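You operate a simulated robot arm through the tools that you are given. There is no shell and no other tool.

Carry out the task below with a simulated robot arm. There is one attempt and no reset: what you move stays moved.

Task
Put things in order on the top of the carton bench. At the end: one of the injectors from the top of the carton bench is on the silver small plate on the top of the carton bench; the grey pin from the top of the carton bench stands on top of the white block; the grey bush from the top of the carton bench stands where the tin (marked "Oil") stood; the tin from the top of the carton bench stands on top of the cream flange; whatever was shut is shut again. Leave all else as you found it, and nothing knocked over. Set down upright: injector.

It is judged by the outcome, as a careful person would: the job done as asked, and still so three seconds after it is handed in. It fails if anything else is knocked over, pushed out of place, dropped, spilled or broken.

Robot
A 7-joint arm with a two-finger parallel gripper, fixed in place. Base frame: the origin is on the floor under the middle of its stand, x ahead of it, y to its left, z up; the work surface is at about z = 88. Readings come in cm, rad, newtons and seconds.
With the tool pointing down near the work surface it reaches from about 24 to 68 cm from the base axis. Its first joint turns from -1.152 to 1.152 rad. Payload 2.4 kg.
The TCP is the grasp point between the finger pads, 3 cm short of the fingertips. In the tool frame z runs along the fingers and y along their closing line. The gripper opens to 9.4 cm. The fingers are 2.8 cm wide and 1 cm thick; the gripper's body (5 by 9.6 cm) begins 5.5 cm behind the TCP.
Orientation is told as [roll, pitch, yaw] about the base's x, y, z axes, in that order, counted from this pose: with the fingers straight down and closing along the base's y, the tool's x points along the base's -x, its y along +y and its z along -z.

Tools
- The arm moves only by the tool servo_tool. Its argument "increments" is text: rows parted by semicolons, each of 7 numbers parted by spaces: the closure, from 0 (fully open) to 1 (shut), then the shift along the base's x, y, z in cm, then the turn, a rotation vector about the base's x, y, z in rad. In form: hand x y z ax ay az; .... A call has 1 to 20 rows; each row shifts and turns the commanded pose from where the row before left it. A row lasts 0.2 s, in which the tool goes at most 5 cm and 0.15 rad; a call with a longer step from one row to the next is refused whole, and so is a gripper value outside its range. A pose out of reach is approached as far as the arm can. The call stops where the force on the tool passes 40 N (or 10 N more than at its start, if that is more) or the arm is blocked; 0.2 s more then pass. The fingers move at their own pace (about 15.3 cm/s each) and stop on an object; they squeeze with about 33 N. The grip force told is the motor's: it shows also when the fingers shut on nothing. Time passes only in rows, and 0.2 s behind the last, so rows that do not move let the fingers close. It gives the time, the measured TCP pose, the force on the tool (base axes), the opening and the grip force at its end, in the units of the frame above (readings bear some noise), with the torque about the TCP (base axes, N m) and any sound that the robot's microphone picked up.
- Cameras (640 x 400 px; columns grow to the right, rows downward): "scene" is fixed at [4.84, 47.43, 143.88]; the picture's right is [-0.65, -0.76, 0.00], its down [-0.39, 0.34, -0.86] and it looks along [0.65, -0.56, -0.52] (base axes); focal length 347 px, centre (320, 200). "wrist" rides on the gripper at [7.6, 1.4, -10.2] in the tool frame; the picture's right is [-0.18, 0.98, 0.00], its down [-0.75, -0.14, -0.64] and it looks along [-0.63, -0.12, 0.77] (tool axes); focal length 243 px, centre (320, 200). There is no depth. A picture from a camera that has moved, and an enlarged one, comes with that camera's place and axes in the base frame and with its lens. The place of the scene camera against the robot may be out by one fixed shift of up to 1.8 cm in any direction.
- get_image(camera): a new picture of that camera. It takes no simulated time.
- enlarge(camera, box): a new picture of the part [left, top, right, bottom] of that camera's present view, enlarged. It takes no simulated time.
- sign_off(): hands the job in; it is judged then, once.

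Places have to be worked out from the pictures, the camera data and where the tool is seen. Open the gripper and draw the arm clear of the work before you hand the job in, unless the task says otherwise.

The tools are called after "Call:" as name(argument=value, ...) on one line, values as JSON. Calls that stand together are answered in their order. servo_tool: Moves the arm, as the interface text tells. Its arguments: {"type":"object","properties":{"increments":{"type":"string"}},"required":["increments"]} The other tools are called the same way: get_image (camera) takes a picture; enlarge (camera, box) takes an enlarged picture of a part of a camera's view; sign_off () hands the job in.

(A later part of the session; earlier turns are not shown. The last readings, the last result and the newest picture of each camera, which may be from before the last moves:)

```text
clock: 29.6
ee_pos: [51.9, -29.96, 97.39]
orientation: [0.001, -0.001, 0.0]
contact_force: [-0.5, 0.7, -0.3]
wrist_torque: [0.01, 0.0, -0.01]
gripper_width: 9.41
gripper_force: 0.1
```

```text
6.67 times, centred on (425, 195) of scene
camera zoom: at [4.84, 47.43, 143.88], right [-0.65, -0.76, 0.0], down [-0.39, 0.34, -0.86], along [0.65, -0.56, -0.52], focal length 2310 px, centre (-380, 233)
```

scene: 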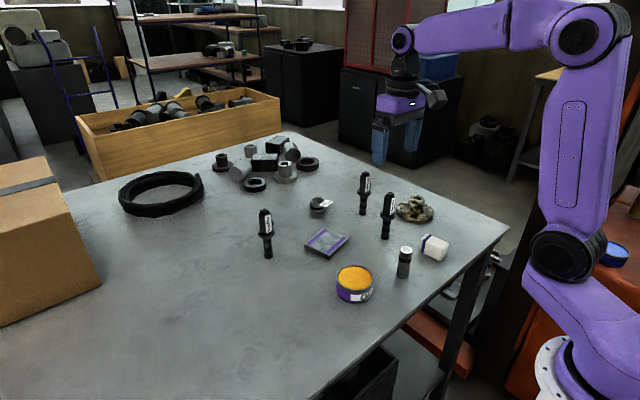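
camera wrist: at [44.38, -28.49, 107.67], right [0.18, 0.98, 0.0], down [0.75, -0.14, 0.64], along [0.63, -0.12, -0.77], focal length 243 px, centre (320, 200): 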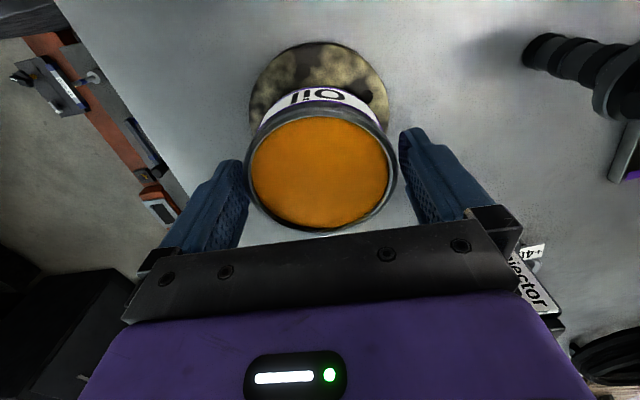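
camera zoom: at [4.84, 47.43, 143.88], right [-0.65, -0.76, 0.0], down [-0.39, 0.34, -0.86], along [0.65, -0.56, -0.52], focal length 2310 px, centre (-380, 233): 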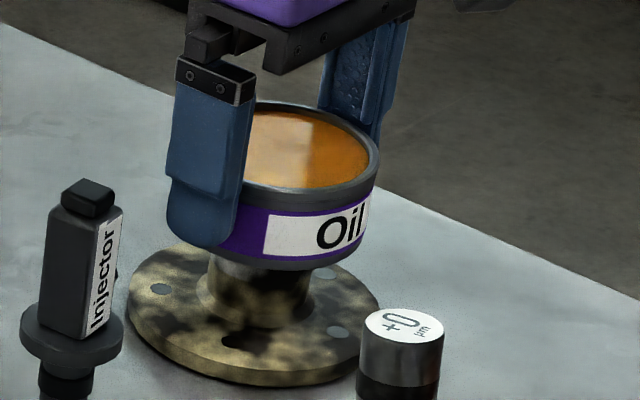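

The tin rests stably on the hub. I'll rise straight up.

Call:
servo_tool(increments="0 0 0 1.5 0 0 0; 0 0 0 3 0 0 0; 0 0 0 4 0 0 0; 0 0 0 4 0 0 0; 0 0 0 3 0 0 0; 0 0 0 0 0 0 0")

Call:
get_image(camera="wrist")

Call:
get_image(camera="scene")

```text
clock: 31.0
ee_pos: [52.07, -30.02, 112.94]
orientation: [0.0, 0.0, 0.0]
contact_force: [-0.7, 0.0, 0.2]
wrist_torque: [0.04, 0.0, 0.04]
gripper_width: 9.41
gripper_force: 0.0
```

```text
taken
camera wrist: at [44.52, -28.54, 123.28], right [0.18, 0.98, 0.0], down [0.75, -0.14, 0.64], along [0.63, -0.12, -0.77], focal length 243 px, centre (320, 200)
```

wrist: 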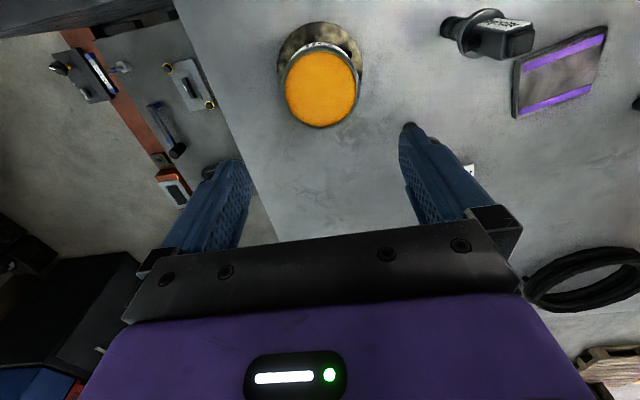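

```text
taken
```

scene: 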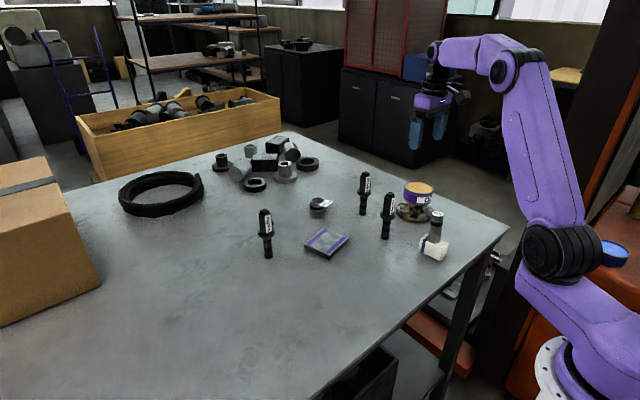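

Tin and pin are done. Next is injector C near (49,-13). I'll move to a viewpoint to see its orientation and the plate.

Call:
servo_tool(increments="0 -2 3.8 0 0 0 0; 0 -2 4 0 0 0 0; 0 -2.2 4 0 0 0 0; 0 -2.2 4 0 0 0 0; 0 -1.6 3 0 0 0 0; 0 0 0 0 0 0 0")

Call:
get_image(camera="wrist")

Call:
enlarge(camera="scene", box=[350, 165, 430, 245])

```text
clock: 32.4
ee_pos: [41.95, -11.15, 112.86]
orientation: [0.0, -0.001, 0.001]
contact_force: [0.0, 0.0, -1.5]
wrist_torque: [0.01, -0.01, -0.02]
gripper_width: 9.41
gripper_force: 0.0
```

```text
taken
camera wrist: at [34.43, -9.71, 123.22], right [0.18, 0.98, 0.0], down [0.75, -0.14, 0.64], along [0.63, -0.12, -0.77], focal length 243 px, centre (320, 200)
```

wrist: 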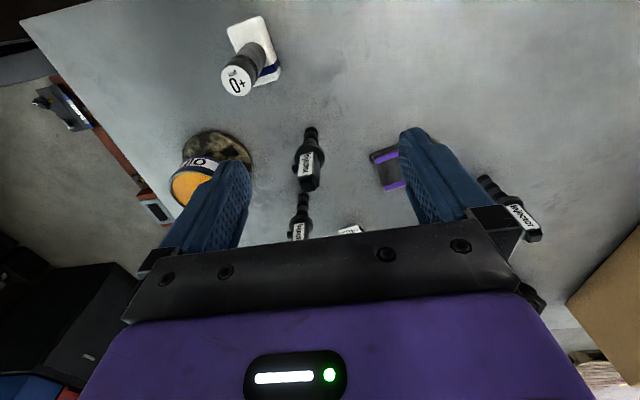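

```text
5.00 times, centred on (390, 205) of scene
camera zoom: at [4.84, 47.43, 143.88], right [-0.65, -0.76, 0.0], down [-0.39, 0.34, -0.86], along [0.65, -0.56, -0.52], focal length 1733 px, centre (-30, 175)
```

zoom: 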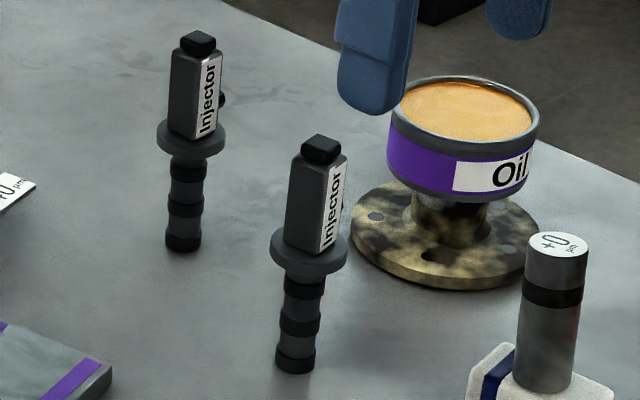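

Call:
enlarge(camera="wrist", box=[270, 110, 360, 200])

Call:
enlarge(camera="scene", box=[370, 180, 420, 245])

Call:
enlarge(camera="scene", box=[295, 215, 355, 265])

```text
4.44 times, centred on (315, 155) of wrist
camera zoom: at [34.43, -9.71, 123.22], right [0.18, 0.98, 0.0], down [0.75, -0.14, 0.64], along [0.63, -0.12, -0.77], focal length 1078 px, centre (342, 400)
```

zoom: 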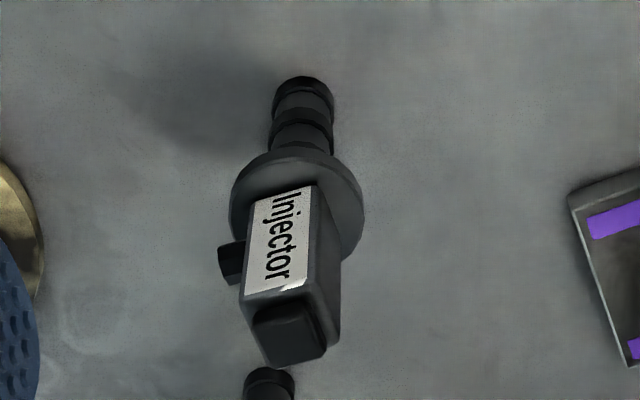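

```text
6.15 times, centred on (395, 212) of scene
camera zoom: at [4.84, 47.43, 143.88], right [-0.65, -0.76, 0.0], down [-0.39, 0.34, -0.86], along [0.65, -0.56, -0.52], focal length 2133 px, centre (-142, 123)
```

zoom: 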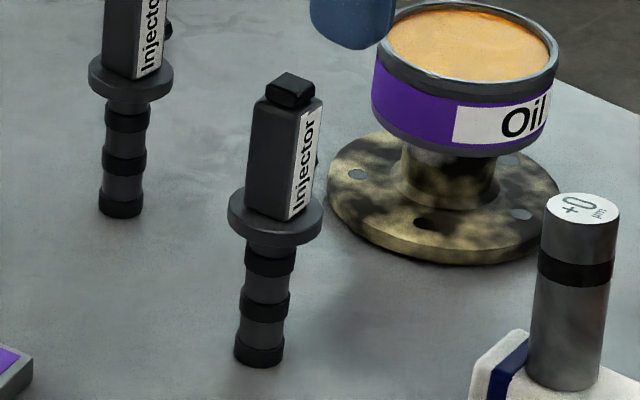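

```text
8.00 times, centred on (325, 240) of scene
camera zoom: at [4.84, 47.43, 143.88], right [-0.65, -0.76, 0.0], down [-0.39, 0.34, -0.86], along [0.65, -0.56, -0.52], focal length 2772 px, centre (280, -120)
```

zoom: 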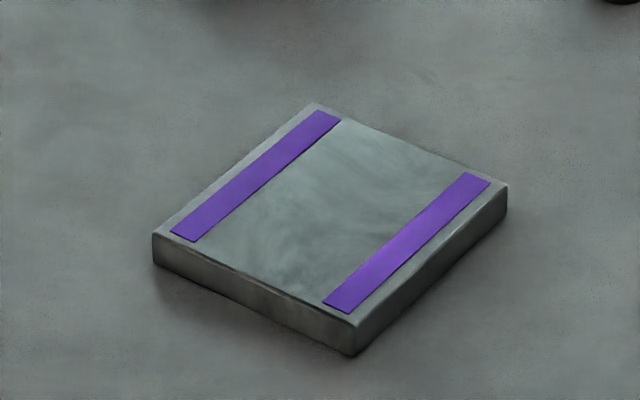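

Injector C stands at about (50.2,-13.95), 13.4 cm tall. Its box is about 2.1 cm square, rotated by about 0.1 rad, with the knob on its -y face. I'll turn the gripper so the fingers close along x, onto the knob-free faces, and hover above it.

Call:
servo_tool(increments="0 0.815 -0.285 0 0 0 -0.1471; 0 0.815 -0.285 0 0 0 -0.1471; 0 0.815 -0.285 0 0 0 -0.1471; 0 0.815 -0.285 0 0 0 -0.1471; 0 0.815 -0.285 0 0 0 -0.1471; 0 0.815 -0.285 0 0 0 -0.1471; 0 0.815 -0.285 0 0 0 -0.1471; 0 0.815 -0.285 0 0 0 -0.1471; 0 0.815 -0.285 0 0 0 -0.1471; 0 0.815 -0.285 0 0 0 -0.1471; 0 0 0 0 0 0 0; 0 0 0 0 0 0 0")

Call:
get_image(camera="wrist")

Call:
get_image(camera="scene")

```text
clock: 35.0
ee_pos: [50.15, -13.81, 112.76]
orientation: [-0.001, 0.0, -1.472]
contact_force: [0.6, -0.7, 0.0]
wrist_torque: [-0.01, 0.0, -0.05]
gripper_width: 9.43
gripper_force: 0.1
```

```text
taken
camera wrist: at [50.81, -6.16, 123.14], right [1.0, -0.09, 0.0], down [-0.07, -0.76, 0.64], along [-0.06, -0.64, -0.77], focal length 243 px, centre (320, 200)
```

wrist: 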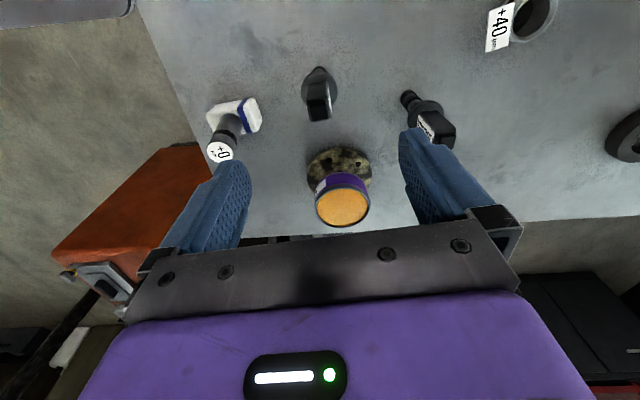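

```text
taken
```

scene: 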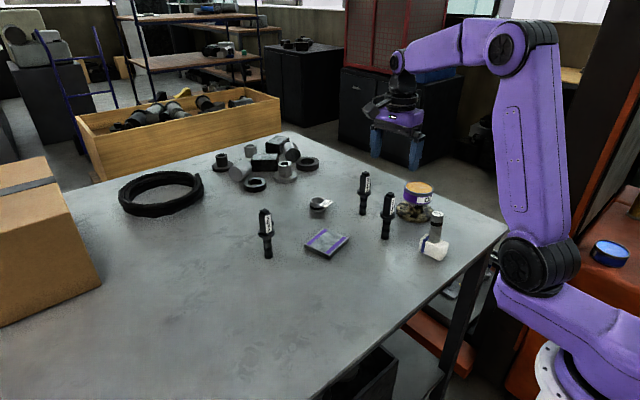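

The gripper is rotated. I'll check injector C's position from this new angle.

Call:
enlarge(camera="wrist", box=[280, 50, 360, 130])

```text
5.00 times, centred on (320, 90) of wrist
camera zoom: at [50.81, -6.16, 123.14], right [1.0, -0.09, 0.0], down [-0.07, -0.76, 0.64], along [-0.06, -0.64, -0.77], focal length 1213 px, centre (320, 750)
```

zoom: 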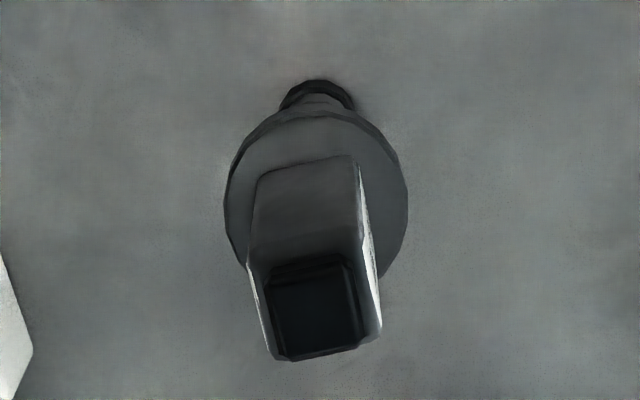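

Injector C is confirmed at (50.08,-14.0). I'll descend with the fingers on either side of the box and close.

Call:
servo_tool(increments="0 -0.1 -0.05 -3 0 0 0; 0 0 0 -3.5 0 0 0; 0 0 0 -3.5 0 0 0; 0 0 0 -2.5 0 0 0; 0 0 0 -1.6 0 0 0; 0 0 0 0 0 0 0; 0 0 0 0 0 0 0")

Call:
get_image(camera="wrist")

Call:
enlarge(camera="scene", box=[350, 165, 450, 245])

```text
clock: 36.6
ee_pos: [50.23, -13.86, 98.76]
orientation: [-0.001, -0.001, -1.472]
contact_force: [0.3, 1.0, 0.3]
wrist_torque: [0.02, 0.04, 0.01]
gripper_width: 9.4
gripper_force: 0.0
```

```text
taken
camera wrist: at [50.8, -6.07, 109.03], right [1.0, -0.09, 0.0], down [-0.07, -0.76, 0.64], along [-0.05, -0.64, -0.77], focal length 243 px, centre (320, 200)
```

wrist: 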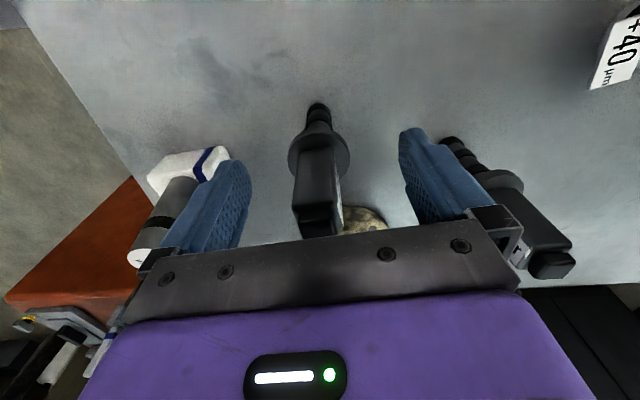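

```text
5.00 times, centred on (400, 205) of scene
camera zoom: at [4.84, 47.43, 143.88], right [-0.65, -0.76, 0.0], down [-0.39, 0.34, -0.86], along [0.65, -0.56, -0.52], focal length 1733 px, centre (-80, 175)
```

zoom: 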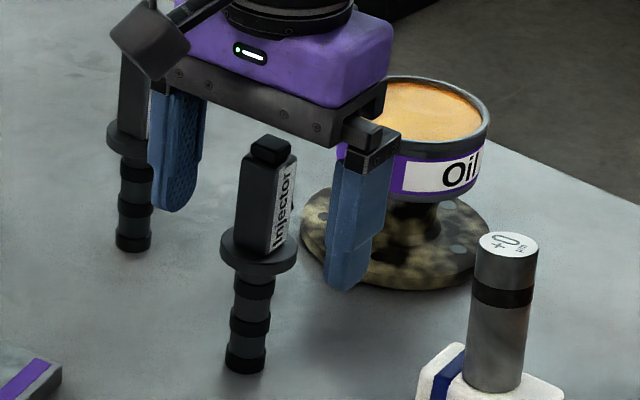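

The injector sits between the open fingers. I'll close in stages.

Call:
servo_tool(increments="0.35 0 0 0 0 0 0; 0.6 0 0 0 0 0 0; 0.68 0 0 0 0 0 0; 0.72 0 0 0 0 0 0; 0.76 0 0 0 0 0 0; 0.8 0 0 0 0 0 0; 1 0 0 0 0 0 0; 1 0 0 0 0 0 0")

Call:
get_image(camera="wrist")

Call:
enlarge(camera="scene", box=[350, 165, 450, 245])

```text
clock: 38.4
ee_pos: [50.1, -13.87, 98.91]
orientation: [0.0, -0.002, -1.473]
contact_force: [5.4, 1.7, 10.2]
wrist_torque: [0.1, -0.46, 0.02]
gripper_width: 2.59
gripper_force: 33.2
```

```text
taken
camera wrist: at [50.84, -6.06, 109.09], right [1.0, -0.09, 0.0], down [-0.07, -0.76, 0.64], along [-0.05, -0.64, -0.77], focal length 243 px, centre (320, 200)
```

wrist: 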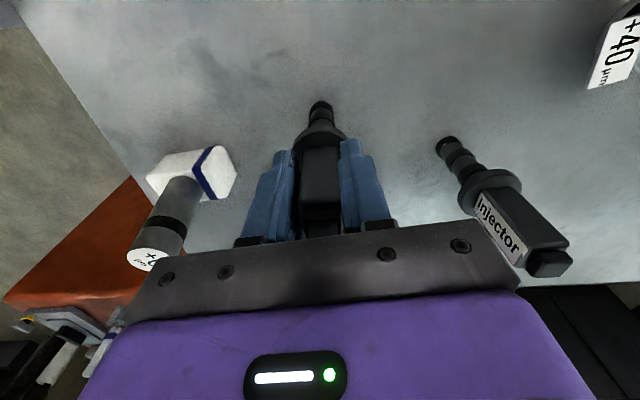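

```text
5.00 times, centred on (400, 205) of scene
camera zoom: at [4.84, 47.44, 143.88], right [-0.65, -0.76, 0.0], down [-0.39, 0.34, -0.86], along [0.65, -0.56, -0.52], focal length 1733 px, centre (-80, 175)
```

zoom: 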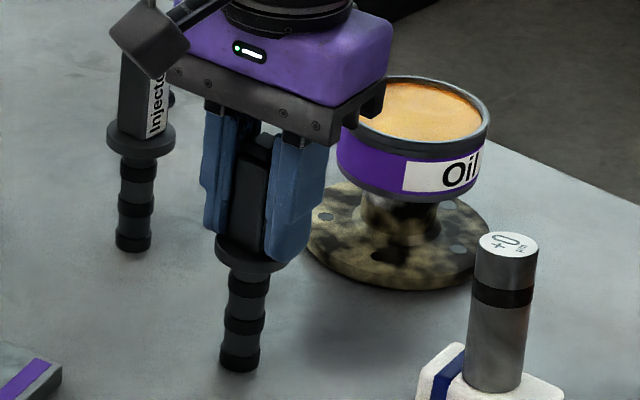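

Gripped at width 2.59. There's a small reaction force, so I'll lift a little and look for any tilt.

Call:
servo_tool(increments="1 0 0 0.5 0 0 0; 1 0 0 1.5 0 0 0; 1 0 0 2.5 0 0 0; 1 0 0 0 0 0 0; 1 0 0 0 0 0 0")

Call:
enlarge(camera="scene", box=[350, 145, 450, 245])

Call:
enlarge(camera="wrist", box=[250, 60, 400, 250])

```text
clock: 39.6
ee_pos: [49.9, -14.0, 103.14]
orientation: [0.001, 0.0, -1.471]
contact_force: [0.3, -0.1, -3.0]
wrist_torque: [-0.03, 0.01, -0.01]
gripper_width: 2.58
gripper_force: 33.1
```

```text
4.00 times, centred on (400, 195) of scene
camera zoom: at [4.85, 47.43, 143.88], right [-0.65, -0.76, 0.0], down [-0.39, 0.34, -0.86], along [0.65, -0.56, -0.52], focal length 1386 px, centre (0, 220)
```

zoom: 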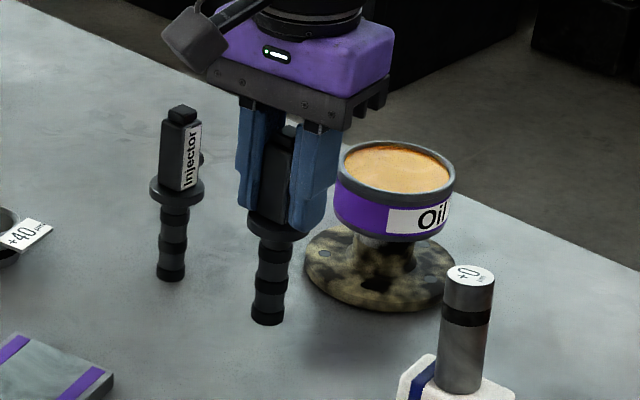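

```text
2.11 times, centred on (325, 155) of wrist
camera zoom: at [50.57, -6.22, 113.46], right [1.0, -0.09, 0.0], down [-0.07, -0.76, 0.64], along [-0.06, -0.64, -0.77], focal length 511 px, centre (310, 295)
```

zoom: 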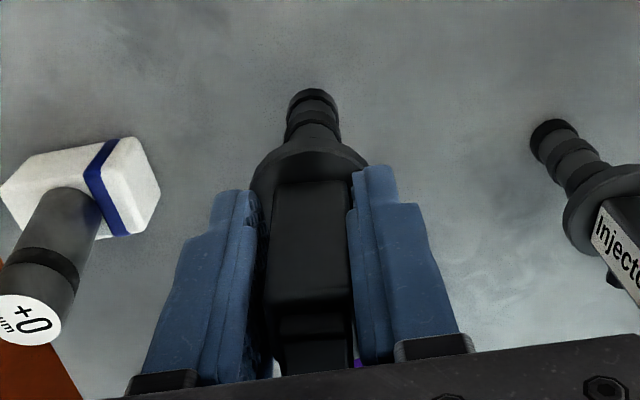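

The injector hangs straight. I'll carry it over the plate centre at about (57.4, 0.0).

Call:
servo_tool(increments="1 0.3 0.7 1.2 0 0 0; 1 1.2 2.3 0.8 0 0 0; 1 1.25 2.4 0 0 0 0; 1 1.25 2.4 0 0 0 0; 1 1.25 2.4 0 0 0 0; 1 1.2 2.3 0 0 0 0; 1 0.85 1.5 0 0 0 0; 1 0 0 0 0 0 0; 1 0 0 0 0 0 0")

Call:
get_image(camera="wrist")

Call:
enlarge(camera="scene", box=[280, 170, 380, 270])

```text
clock: 41.6
ee_pos: [57.21, 0.09, 105.26]
orientation: [0.001, 0.0, -1.472]
contact_force: [-1.2, -0.7, -2.9]
wrist_torque: [0.03, 0.01, 0.02]
gripper_width: 2.6
gripper_force: 32.7
```

```text
taken
camera wrist: at [57.93, 7.8, 115.41], right [1.0, -0.09, 0.0], down [-0.07, -0.76, 0.64], along [-0.06, -0.64, -0.77], focal length 243 px, centre (320, 200)
```

wrist: 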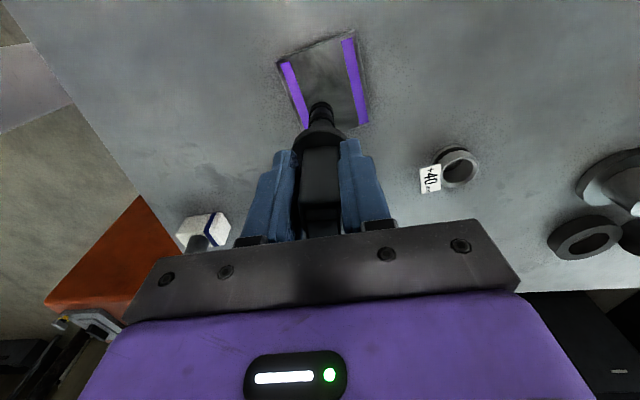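

```text
4.00 times, centred on (330, 220) of scene
camera zoom: at [4.85, 47.43, 143.88], right [-0.65, -0.76, 0.0], down [-0.39, 0.34, -0.86], along [0.65, -0.56, -0.52], focal length 1386 px, centre (280, 120)
```

zoom: 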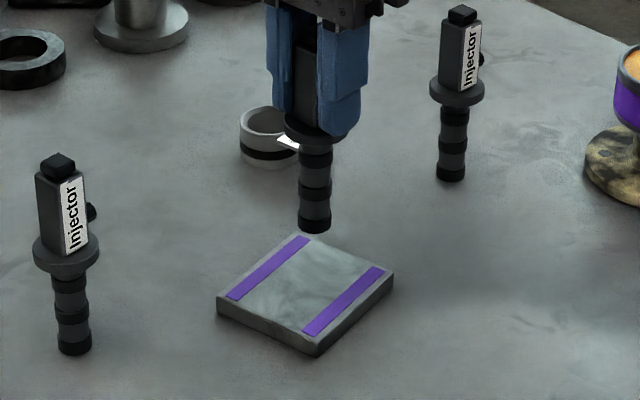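

The plate centre measures (57.9, 0.0). I'll shift +0.4 in x and lower toward the plate top at about z 89.2, with contact expected near TCP z 99.9.

Call:
servo_tool(increments="1 0.4 0 -0.8 0 0 0; 1 0 0 -1.5 0 0 0; 1 0 0 -1.5 0 0 0; 1 0 0 -0.8 0 0 0; 1 0 0 0 0 0 0; 1 0 0 -0.2 0 0 0; 1 0 0 -0.2 0 0 0; 1 0 0 0 0 0 0")

Call:
enlarge(camera="scene", box=[280, 170, 380, 270])

```text
clock: 43.4
ee_pos: [57.61, -0.01, 100.16]
orientation: [0.0, 0.0, -1.472]
contact_force: [0.5, -0.5, -3.4]
wrist_torque: [-0.02, 0.01, 0.03]
gripper_width: 2.61
gripper_force: 33.2
```

```text
4.00 times, centred on (330, 220) of scene
camera zoom: at [4.85, 47.43, 143.88], right [-0.65, -0.76, 0.0], down [-0.39, 0.34, -0.86], along [0.65, -0.56, -0.52], focal length 1386 px, centre (280, 120)
```

zoom: 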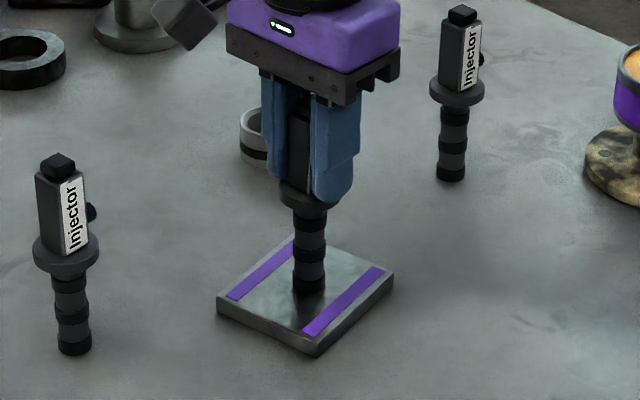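

It's almost down and not yet touching. I'll continue in fine steps.

Call:
servo_tool(increments="1 0 0 -0.12 0 0 0; 1 0 0 0 0 0 0; 1 0 0 -0.12 0 0 0; 1 0 0 0 0 0 0")

```text
clock: 44.4
ee_pos: [57.68, 0.06, 100.07]
orientation: [0.003, -0.003, -1.471]
contact_force: [-3.4, -0.2, 18.7]
wrist_torque: [-0.09, 0.37, 0.0]
gripper_width: 2.62
gripper_force: 32.8
```

Contact is made at 19 N. I'll ease off before releasing.

Call:
servo_tool(increments="1 0 0 0.1 0 0 0; 1 0 0 0 0 0 0; 1 0 0 0 0 0 0")

Call:
enlarge(camera="scene", box=[290, 190, 370, 260])

Call:
enlarge(camera="wrist", box=[250, 60, 400, 250])

```text
clock: 45.2
ee_pos: [57.69, 0.05, 100.17]
orientation: [0.002, 0.0, -1.471]
contact_force: [0.3, 0.1, 9.6]
wrist_torque: [-0.11, -0.13, -0.04]
gripper_width: 2.59
gripper_force: 32.8
```

```text
5.71 times, centred on (330, 225) of scene
camera zoom: at [4.83, 47.43, 143.88], right [-0.65, -0.76, 0.0], down [-0.39, 0.34, -0.86], along [0.65, -0.56, -0.52], focal length 1980 px, centre (263, 57)
```

zoom: 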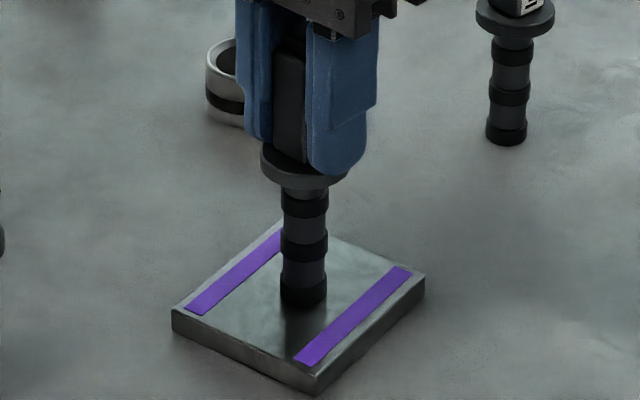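

```text
2.11 times, centred on (325, 155) of wrist
camera zoom: at [58.4, 7.81, 110.39], right [1.0, -0.09, 0.0], down [-0.07, -0.76, 0.64], along [-0.05, -0.64, -0.77], focal length 511 px, centre (310, 295)
```

zoom: 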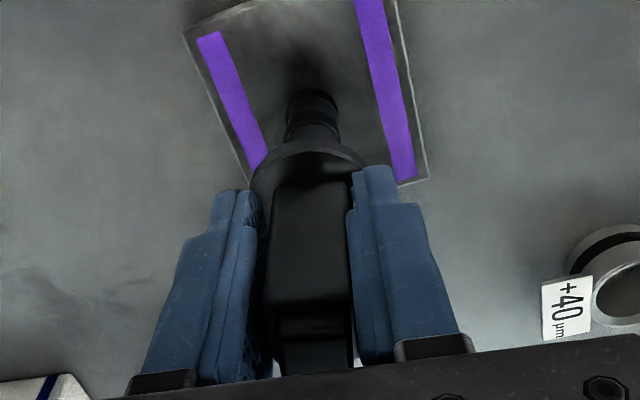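

The injector is centred and upright on the plate. I'll ease slightly and open slowly.

Call:
servo_tool(increments="1 0 0 0.06 0 0 0; 1 0 0 0 0 0 0; 0.71 0 0 0 0 0 0; 0.68 0 0 0 0 0 0; 0.62 0 0 0 0 0 0; 0.5 0 0 0 0 0 0; 0.25 0 0 0 0 0 0; 0 0 0 0 0 0 0; 0 0 0 0 0 0 0")

Call:
enlarge(camera="scene", box=[280, 170, 380, 270])

Call:
get_image(camera="wrist")

```text
clock: 47.2
ee_pos: [57.62, 0.13, 100.1]
orientation: [-0.001, -0.001, -1.473]
contact_force: [0.7, 0.4, 0.6]
wrist_torque: [0.01, 0.02, -0.03]
gripper_width: 9.38
gripper_force: 0.0
```

```text
4.00 times, centred on (330, 220) of scene
camera zoom: at [4.84, 47.43, 143.88], right [-0.65, -0.76, 0.0], down [-0.39, 0.34, -0.86], along [0.65, -0.56, -0.52], focal length 1386 px, centre (280, 120)
```

zoom: 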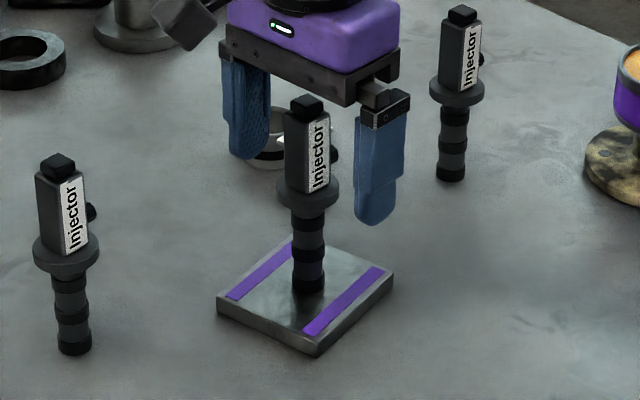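

```text
taken
camera wrist: at [58.4, 7.8, 110.4], right [1.0, -0.09, 0.0], down [-0.07, -0.76, 0.64], along [-0.06, -0.64, -0.77], focal length 243 px, centre (320, 200)
```

wrist: 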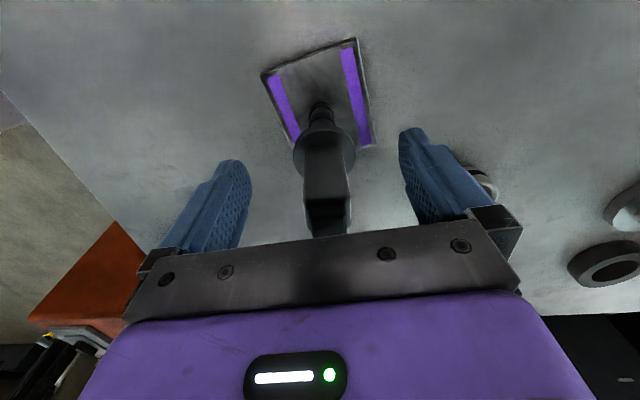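

The injector stands upright on the plate. I'll rise straight up, clear of it.

Call:
servo_tool(increments="0 0 0 1.5 0 0 0; 0 0 0 3.5 0 0 0; 0 0 0 4 0 0 0; 0 0 0 4 0 0 0; 0 0 0 3 0 0 0; 0 0 0 0 0 0 0")

Call:
get_image(camera="scene")

Call:
get_image(camera="wrist")

```text
clock: 48.6
ee_pos: [57.67, 0.14, 116.09]
orientation: [0.0, 0.0, -1.471]
contact_force: [-0.3, 0.3, -0.8]
wrist_torque: [0.01, -0.03, 0.01]
gripper_width: 9.42
gripper_force: 0.1
```

```text
taken
```

scene: 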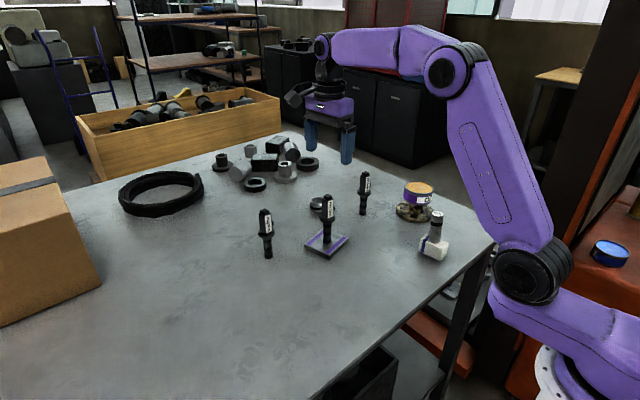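

```text
taken
camera wrist: at [58.36, 7.77, 126.36], right [1.0, -0.09, 0.0], down [-0.07, -0.76, 0.64], along [-0.06, -0.64, -0.77], focal length 243 px, centre (320, 200)
```

wrist: 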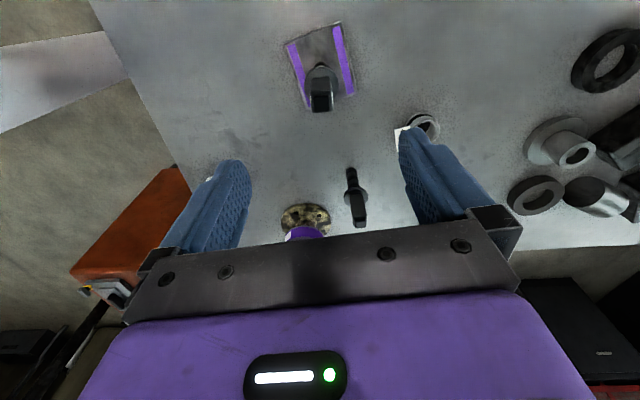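

Three items are done. Next is the bush, with its tag pointing toward the base. I'll rotate the wrist back so the closing line is perpendicular to the tag (yaw≈+0.21) and view the bush from close behind.

Call:
servo_tool(increments="0 -0.317 -0.625 0 0 0 0.14; 0 -0.317 -0.625 0 0 0 0.14; 0 -0.317 -0.625 0 0 0 0.14; 0 -0.317 -0.625 0 0 0 0.14; 0 -0.317 -0.625 0 0 0 0.14; 0 -0.317 -0.625 0 0 0 0.14; 0 -0.317 -0.625 0 0 0 0.14; 0 -0.317 -0.625 0 0 0 0.14; 0 -0.317 -0.625 0 0 0 0.14; 0 -0.317 -0.625 0 0 0 0.14; 0 -0.317 -0.625 0 0 0 0.14; 0 -0.317 -0.625 0 0 0 0.141; 0 0 0 0 0 0 0; 0 0 0 0 0 0 0")

Call:
get_image(camera="wrist")

Call:
enlarge(camera="wrist", box=[260, 130, 400, 230])

```text
clock: 51.6
ee_pos: [53.8, -7.32, 116.05]
orientation: [-0.001, 0.0, 0.211]
contact_force: [1.0, -0.7, 0.0]
wrist_torque: [-0.02, -0.03, -0.01]
gripper_width: 9.38
gripper_force: 0.0
```

```text
taken
camera wrist: at [46.14, -7.53, 126.38], right [-0.03, 1.0, 0.0], down [0.77, 0.02, 0.64], along [0.64, 0.02, -0.77], focal length 243 px, centre (320, 200)
```

wrist: 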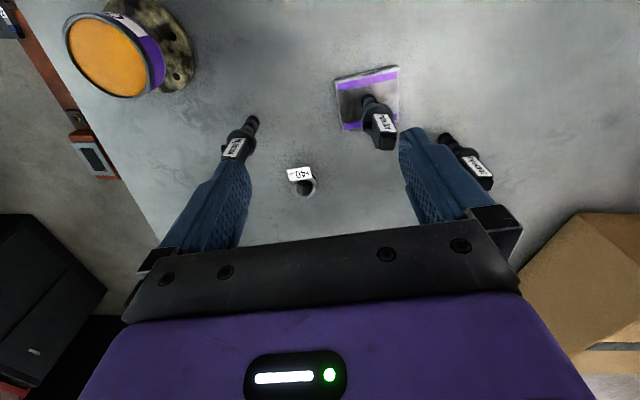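

```text
4.00 times, centred on (330, 180) of wrist
camera zoom: at [46.14, -7.53, 126.38], right [-0.03, 1.0, 0.0], down [0.77, 0.02, 0.64], along [0.64, 0.02, -0.77], focal length 970 px, centre (280, 280)
```

zoom: 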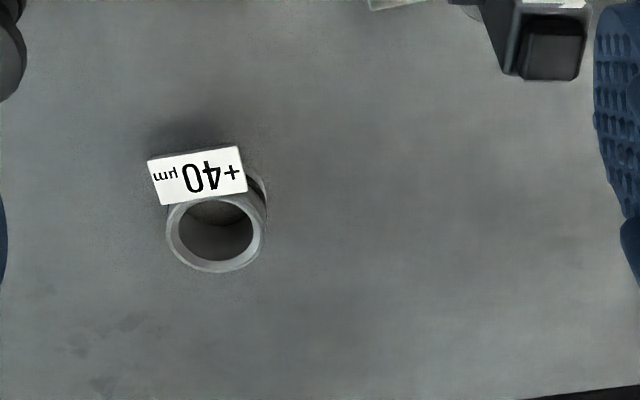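

The bush centre is at about (73.2,-9.75), 4.5 cm across and 2.9 cm tall, and the tag's sides stay inside the finger lines. It's beyond vertical reach, so I'll tilt the tool outward about the closing axis by 0.35 rad at height and test the reach.

Call:
servo_tool(increments="0 0 0 0 0.0249 -0.114 0; 0 0 0 0 0.0249 -0.114 0; 0 0 0 0 0.0249 -0.114 0; 0 4 -0.4 -2 0 0 0; 0 4 -0.4 -2 0 0 0; 0 4 -0.4 -2 0 0 0; 0 0 0 0 0 0 0; 0 0 0 0 0 0 0")

Call:
get_image(camera="wrist")

Call:
get_image(camera="scene")

```text
clock: 53.4
ee_pos: [66.18, -8.51, 110.14]
orientation: [0.001, -0.35, 0.21]
contact_force: [0.5, -0.1, 0.2]
wrist_torque: [0.02, 0.01, 0.04]
gripper_width: 9.42
gripper_force: 0.0
```

```text
taken
camera wrist: at [55.3, -9.31, 117.23], right [-0.04, 1.0, 0.07], down [0.51, -0.04, 0.86], along [0.86, 0.06, -0.5], focal length 243 px, centre (320, 200)
```

wrist: 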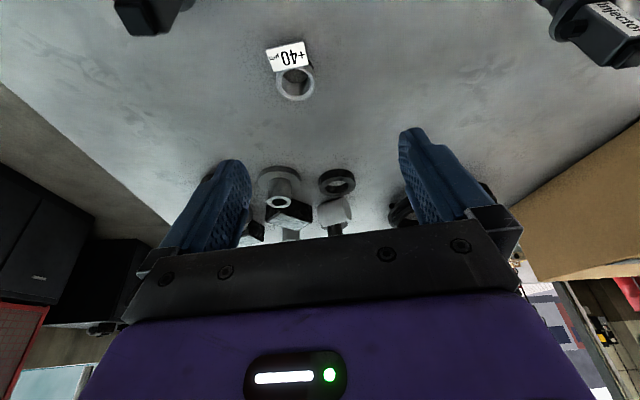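

```text
taken
```

scene: 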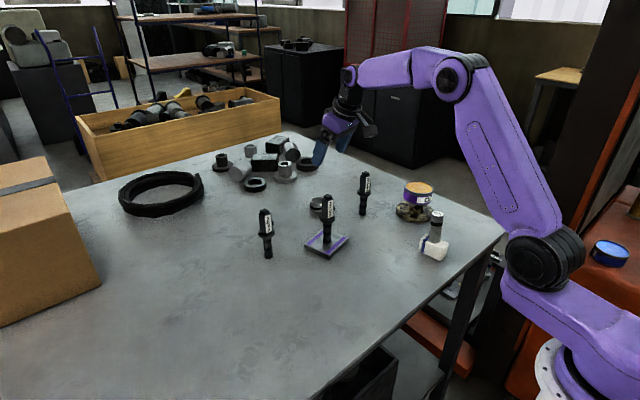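

The arm follows well at this tilt. I'll enlarge to refine the bush position from here.

Call:
enlarge(camera="wrist", box=[240, 20, 350, 110])

Call:
enlarge(camera="scene", box=[280, 110, 390, 230])

```text
4.44 times, centred on (295, 65) of wrist
camera zoom: at [55.3, -9.31, 117.23], right [-0.04, 1.0, 0.07], down [0.51, -0.04, 0.86], along [0.86, 0.06, -0.5], focal length 1078 px, centre (431, 800)
```

zoom: 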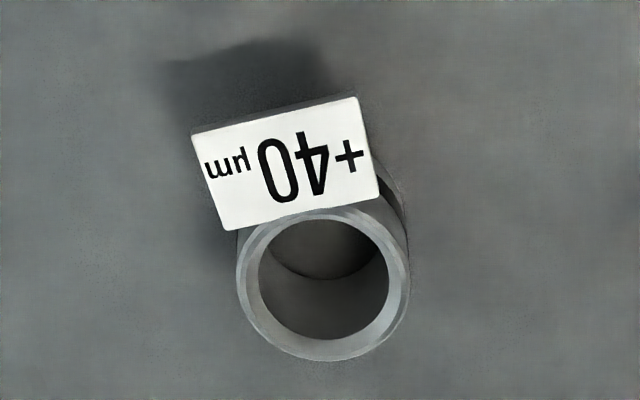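

```text
3.33 times, centred on (335, 170) of scene
camera zoom: at [4.84, 47.43, 143.88], right [-0.65, -0.76, 0.0], down [-0.39, 0.34, -0.86], along [0.65, -0.56, -0.52], focal length 1155 px, centre (270, 300)
```

zoom: 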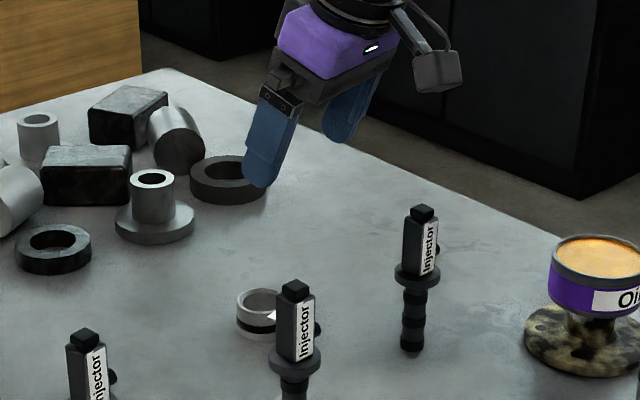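

The bush centre is refined to (73.2,-9.8). I'll approach to just above it and verify the arm still tracks.

Call:
servo_tool(increments="0 2.5 -0.65 -3.5 0 0 0; 0 2.5 -0.65 -4 0 0 0; 0 0.7 -0.03 -3.5 0 0 0; 0 0 0 0 0 0 0; 0 0 0 0 0 0 0")

Call:
get_image(camera="wrist")

Call:
enlarge(camera="scene", box=[270, 130, 390, 250])

```text
clock: 54.6
ee_pos: [71.74, -9.79, 99.28]
orientation: [0.001, -0.351, 0.208]
contact_force: [0.1, -1.0, 0.1]
wrist_torque: [-0.03, -0.02, -0.02]
gripper_width: 9.41
gripper_force: 0.0
```

```text
taken
camera wrist: at [60.98, -10.66, 106.32], right [-0.04, 1.0, 0.07], down [0.51, -0.04, 0.86], along [0.86, 0.06, -0.5], focal length 243 px, centre (320, 200)
```

wrist: 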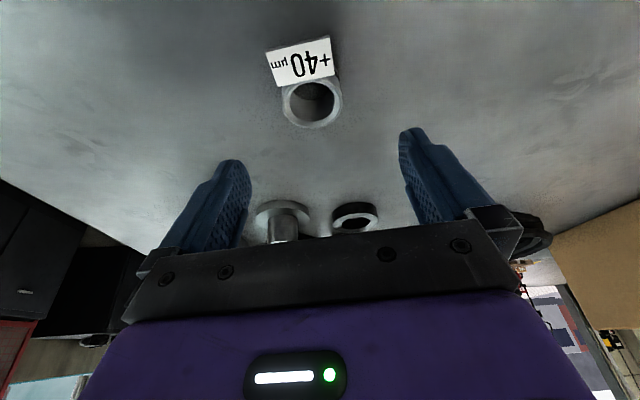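

```text
3.33 times, centred on (330, 190) of scene
camera zoom: at [4.84, 47.43, 143.88], right [-0.65, -0.76, 0.0], down [-0.39, 0.34, -0.86], along [0.65, -0.56, -0.52], focal length 1155 px, centre (287, 233)
```

zoom: 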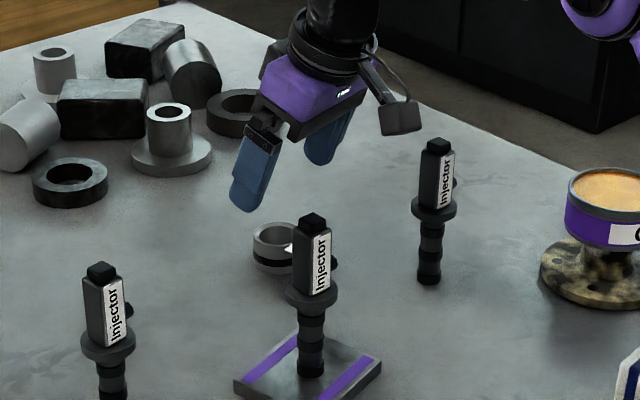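

Tracking is good and the bush is centred laterally. I'll lower to grasp height with the fingers on both sides.

Call:
servo_tool(increments="0 0.2 0.03 -2.5 0 0 0; 0 0.2 0.03 -2.5 0 0 0; 0 0.28 0.04 -2 0 0 0; 0 0 0 -0.3 0 0 0; 0 0 0 0 0 0 0; 0 0 0 0 0 0 0")

Call:
get_image(camera="wrist")

Call:
enlarge(camera="scene", box=[280, 160, 380, 240])

```text
clock: 56.0
ee_pos: [72.37, -9.76, 91.85]
orientation: [0.002, -0.352, 0.209]
contact_force: [-0.2, -0.3, 0.0]
wrist_torque: [0.02, 0.0, -0.01]
gripper_width: 9.4
gripper_force: 0.0
```

```text
taken
camera wrist: at [61.57, -10.63, 98.96], right [-0.04, 1.0, 0.07], down [0.51, -0.04, 0.86], along [0.86, 0.06, -0.5], focal length 243 px, centre (320, 200)
```

wrist: 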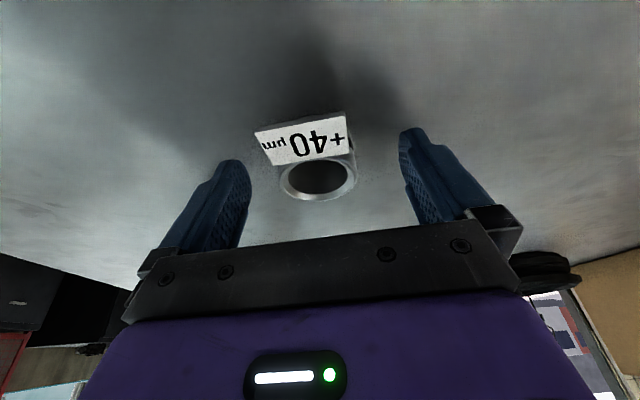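

```text
5.00 times, centred on (330, 200) of scene
camera zoom: at [4.84, 47.43, 143.88], right [-0.65, -0.76, 0.0], down [-0.39, 0.34, -0.86], along [0.65, -0.56, -0.52], focal length 1733 px, centre (270, 200)
```

zoom: 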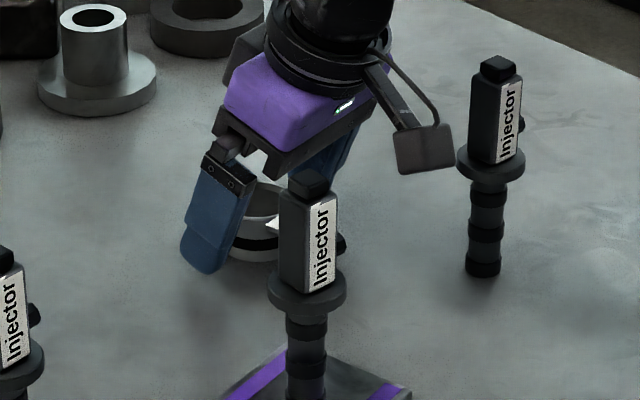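

The fingers straddle the bush with the tag clear between them. I'll close slowly.

Call:
servo_tool(increments="0.3 0 0 0 0 0 0; 0.42 0 0 0 0 0 0; 0.47 0 0 0 0 0 0; 0.5 0 0 0 0 0 0; 0.53 0 0 0 0 0 0; 0.6 0 0 0 0 0 0; 1 0 0 0 0 0 0; 1 0 0 0 0 0 0")

Call:
get_image(camera="wrist")

Call:
enlarge(camera="scene", box=[280, 160, 380, 240])

```text
clock: 57.8
ee_pos: [72.3, -9.67, 91.83]
orientation: [0.002, -0.35, 0.21]
contact_force: [-0.3, -1.2, 0.4]
wrist_torque: [-0.05, -0.03, 0.02]
gripper_width: 4.49
gripper_force: 33.6
```

```text
taken
camera wrist: at [61.58, -10.63, 98.98], right [-0.04, 1.0, 0.07], down [0.51, -0.04, 0.86], along [0.86, 0.06, -0.5], focal length 243 px, centre (320, 200)
```

wrist: 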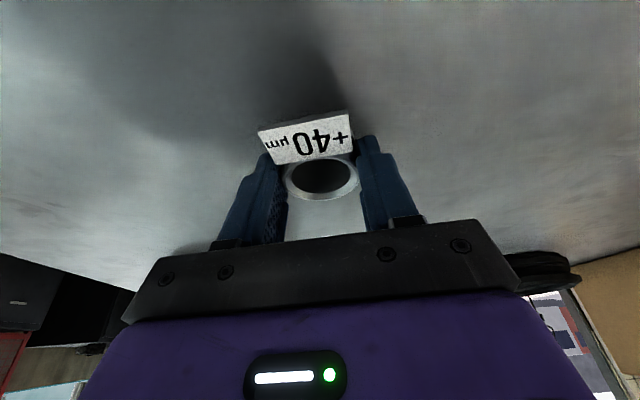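

```text
5.00 times, centred on (330, 200) of scene
camera zoom: at [4.84, 47.43, 143.88], right [-0.65, -0.76, 0.0], down [-0.39, 0.34, -0.86], along [0.65, -0.56, -0.52], focal length 1733 px, centre (270, 200)
```

zoom: 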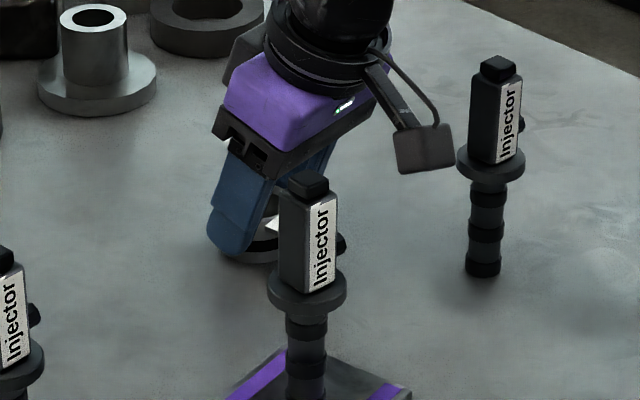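

The bush is gripped at 4.49. I'll lift it, keeping the orientation fixed, and check it.

Call:
servo_tool(increments="1 0 0 0.5 0 0 0; 1 0 0 1.5 0 0 0; 1 0 0 2.5 0 0 0; 1 0 0 2.5 0 0 0; 1 -0.5 0 2.5 0 0 0; 1 -1.5 0 2.5 0 0 0; 1 -2 0 2.5 0 0 0; 1 -2.5 0.2 2 0 0 0; 1 -2 0.3 2 0 0 0; 1 0 0 0 0 0 0; 1 0 0 0 0 0 0")

Call:
get_image(camera="wrist")

Call:
get_image(camera="scene")

```text
clock: 60.2
ee_pos: [63.63, -9.3, 110.36]
orientation: [0.003, -0.35, 0.208]
contact_force: [0.3, -0.8, -0.8]
wrist_torque: [-0.02, -0.01, -0.04]
gripper_width: 4.44
gripper_force: 33.2
```

```text
taken
camera wrist: at [52.92, -10.09, 117.42], right [-0.04, 1.0, 0.07], down [0.51, -0.04, 0.86], along [0.86, 0.06, -0.5], focal length 243 px, centre (320, 200)
```

wrist: 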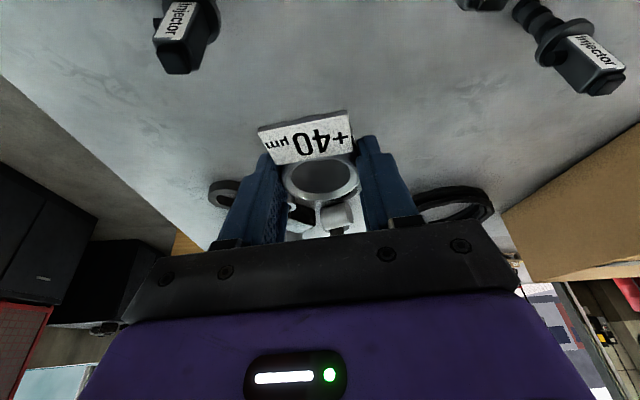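

```text
taken
```

scene: 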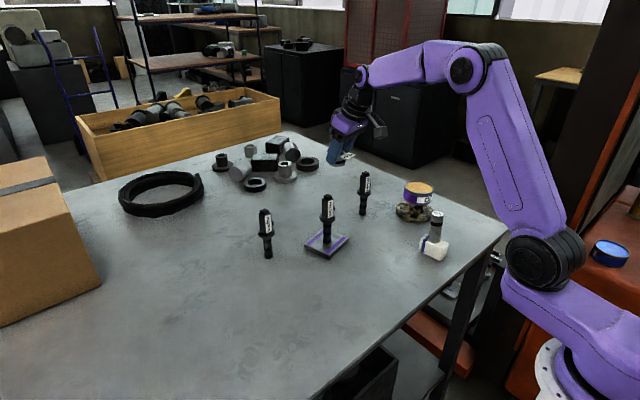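

The bush is held with the same pose as at the grasp. I'll carry it over to above where the tin stood, target bush centre (42.0, 6.1).

Call:
servo_tool(increments="1 -1.2 0.8 0 0 0 0; 1 -2.5 1.7 0 0 0 0; 1 -2.5 1.7 0 0 0 0; 1 -2.5 1.7 0 0 0 0; 1 -2.5 1.7 0 0 0 0; 1 -2.5 1.7 0 0 0 0; 1 -2.5 1.7 0 0 0 0; 1 -2.5 1.7 0 0 0 0; 1 -2.5 1.7 0 0 0 0; 1 -1.49 0.96 0 0 0 0; 1 0 0 -2 0 0 0; 1 0 0 -3 0 0 0; 1 0 0 -3 0 0 0; 1 0 0 -2 0 0 0; 1 0 0 0 0 0 0; 1 0 0 0 0 0 0")

Call:
get_image(camera="wrist")

Call:
enlarge(camera="scene", box=[290, 190, 430, 310])

```text
clock: 63.6
ee_pos: [41.05, 6.1, 100.49]
orientation: [0.002, -0.351, 0.209]
contact_force: [1.0, -0.1, -0.2]
wrist_torque: [0.03, 0.01, 0.01]
gripper_width: 4.51
gripper_force: 32.6
```

```text
taken
camera wrist: at [30.33, 5.32, 107.51], right [-0.04, 1.0, 0.07], down [0.51, -0.04, 0.86], along [0.86, 0.06, -0.5], focal length 243 px, centre (320, 200)
```

wrist: 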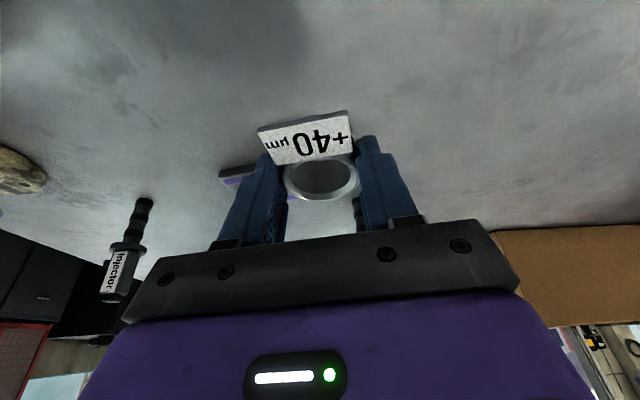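

```text
3.33 times, centred on (360, 250) of scene
camera zoom: at [4.84, 47.43, 143.88], right [-0.65, -0.76, 0.0], down [-0.39, 0.34, -0.86], along [0.65, -0.56, -0.52], focal length 1155 px, centre (187, 33)
```

zoom: 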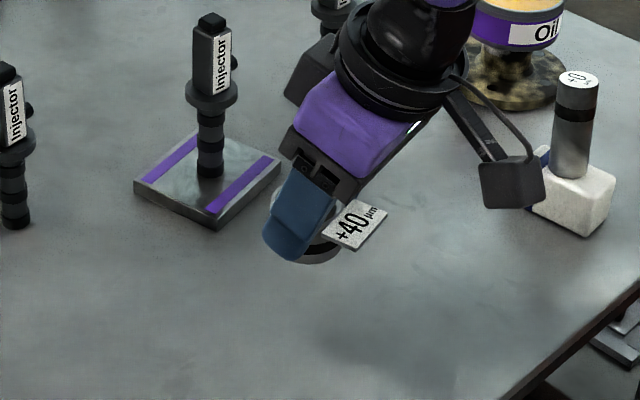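

The bush is above the target with the surroundings clear. I'll lower it toward the bench.

Call:
servo_tool(increments="1 0 0 -2 0 0 0; 1 0 0 -2.5 0 0 0; 1 0 0 -2 0 0 0; 1 0 0 -1.2 0 0 0; 1 0 0 -0.3 0 0 0; 1 0 0 0 0 0 0; 1 0 0 -0.2 0 0 0; 1 0 0 0 0 0 0")

Call:
enlarge(camera="scene", box=[310, 230, 400, 310])

```text
clock: 65.4
ee_pos: [41.12, 5.93, 92.15]
orientation: [0.0, -0.35, 0.209]
contact_force: [-0.5, -0.2, 0.0]
wrist_torque: [0.03, -0.01, 0.0]
gripper_width: 4.48
gripper_force: 33.0
```

```text
5.00 times, centred on (355, 270) of scene
camera zoom: at [4.84, 47.43, 143.88], right [-0.65, -0.76, 0.0], down [-0.39, 0.34, -0.86], along [0.65, -0.56, -0.52], focal length 1733 px, centre (145, -150)
```

zoom: 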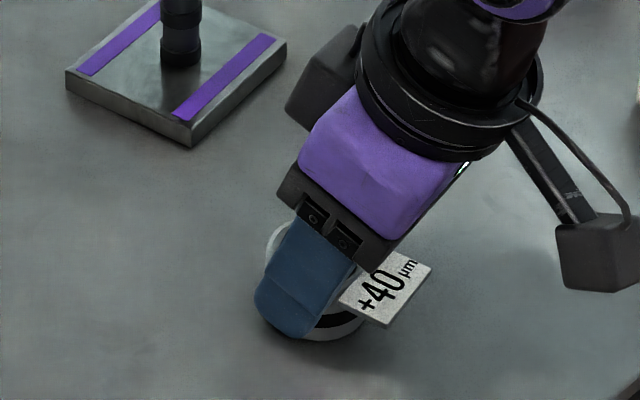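

Almost down, with no contact yet. I'll continue in small steps.

Call:
servo_tool(increments="1 0 0 -0.15 0 0 0; 1 0 0 0 0 0 0; 1 0 0 -0.12 0 0 0; 1 0 0 0 0 0 0")

```text
clock: 66.4
ee_pos: [40.94, 6.08, 91.81]
orientation: [0.002, -0.349, 0.21]
contact_force: [-1.2, 1.3, 6.6]
wrist_torque: [-0.08, 0.04, -0.05]
gripper_width: 4.49
gripper_force: 33.6
```

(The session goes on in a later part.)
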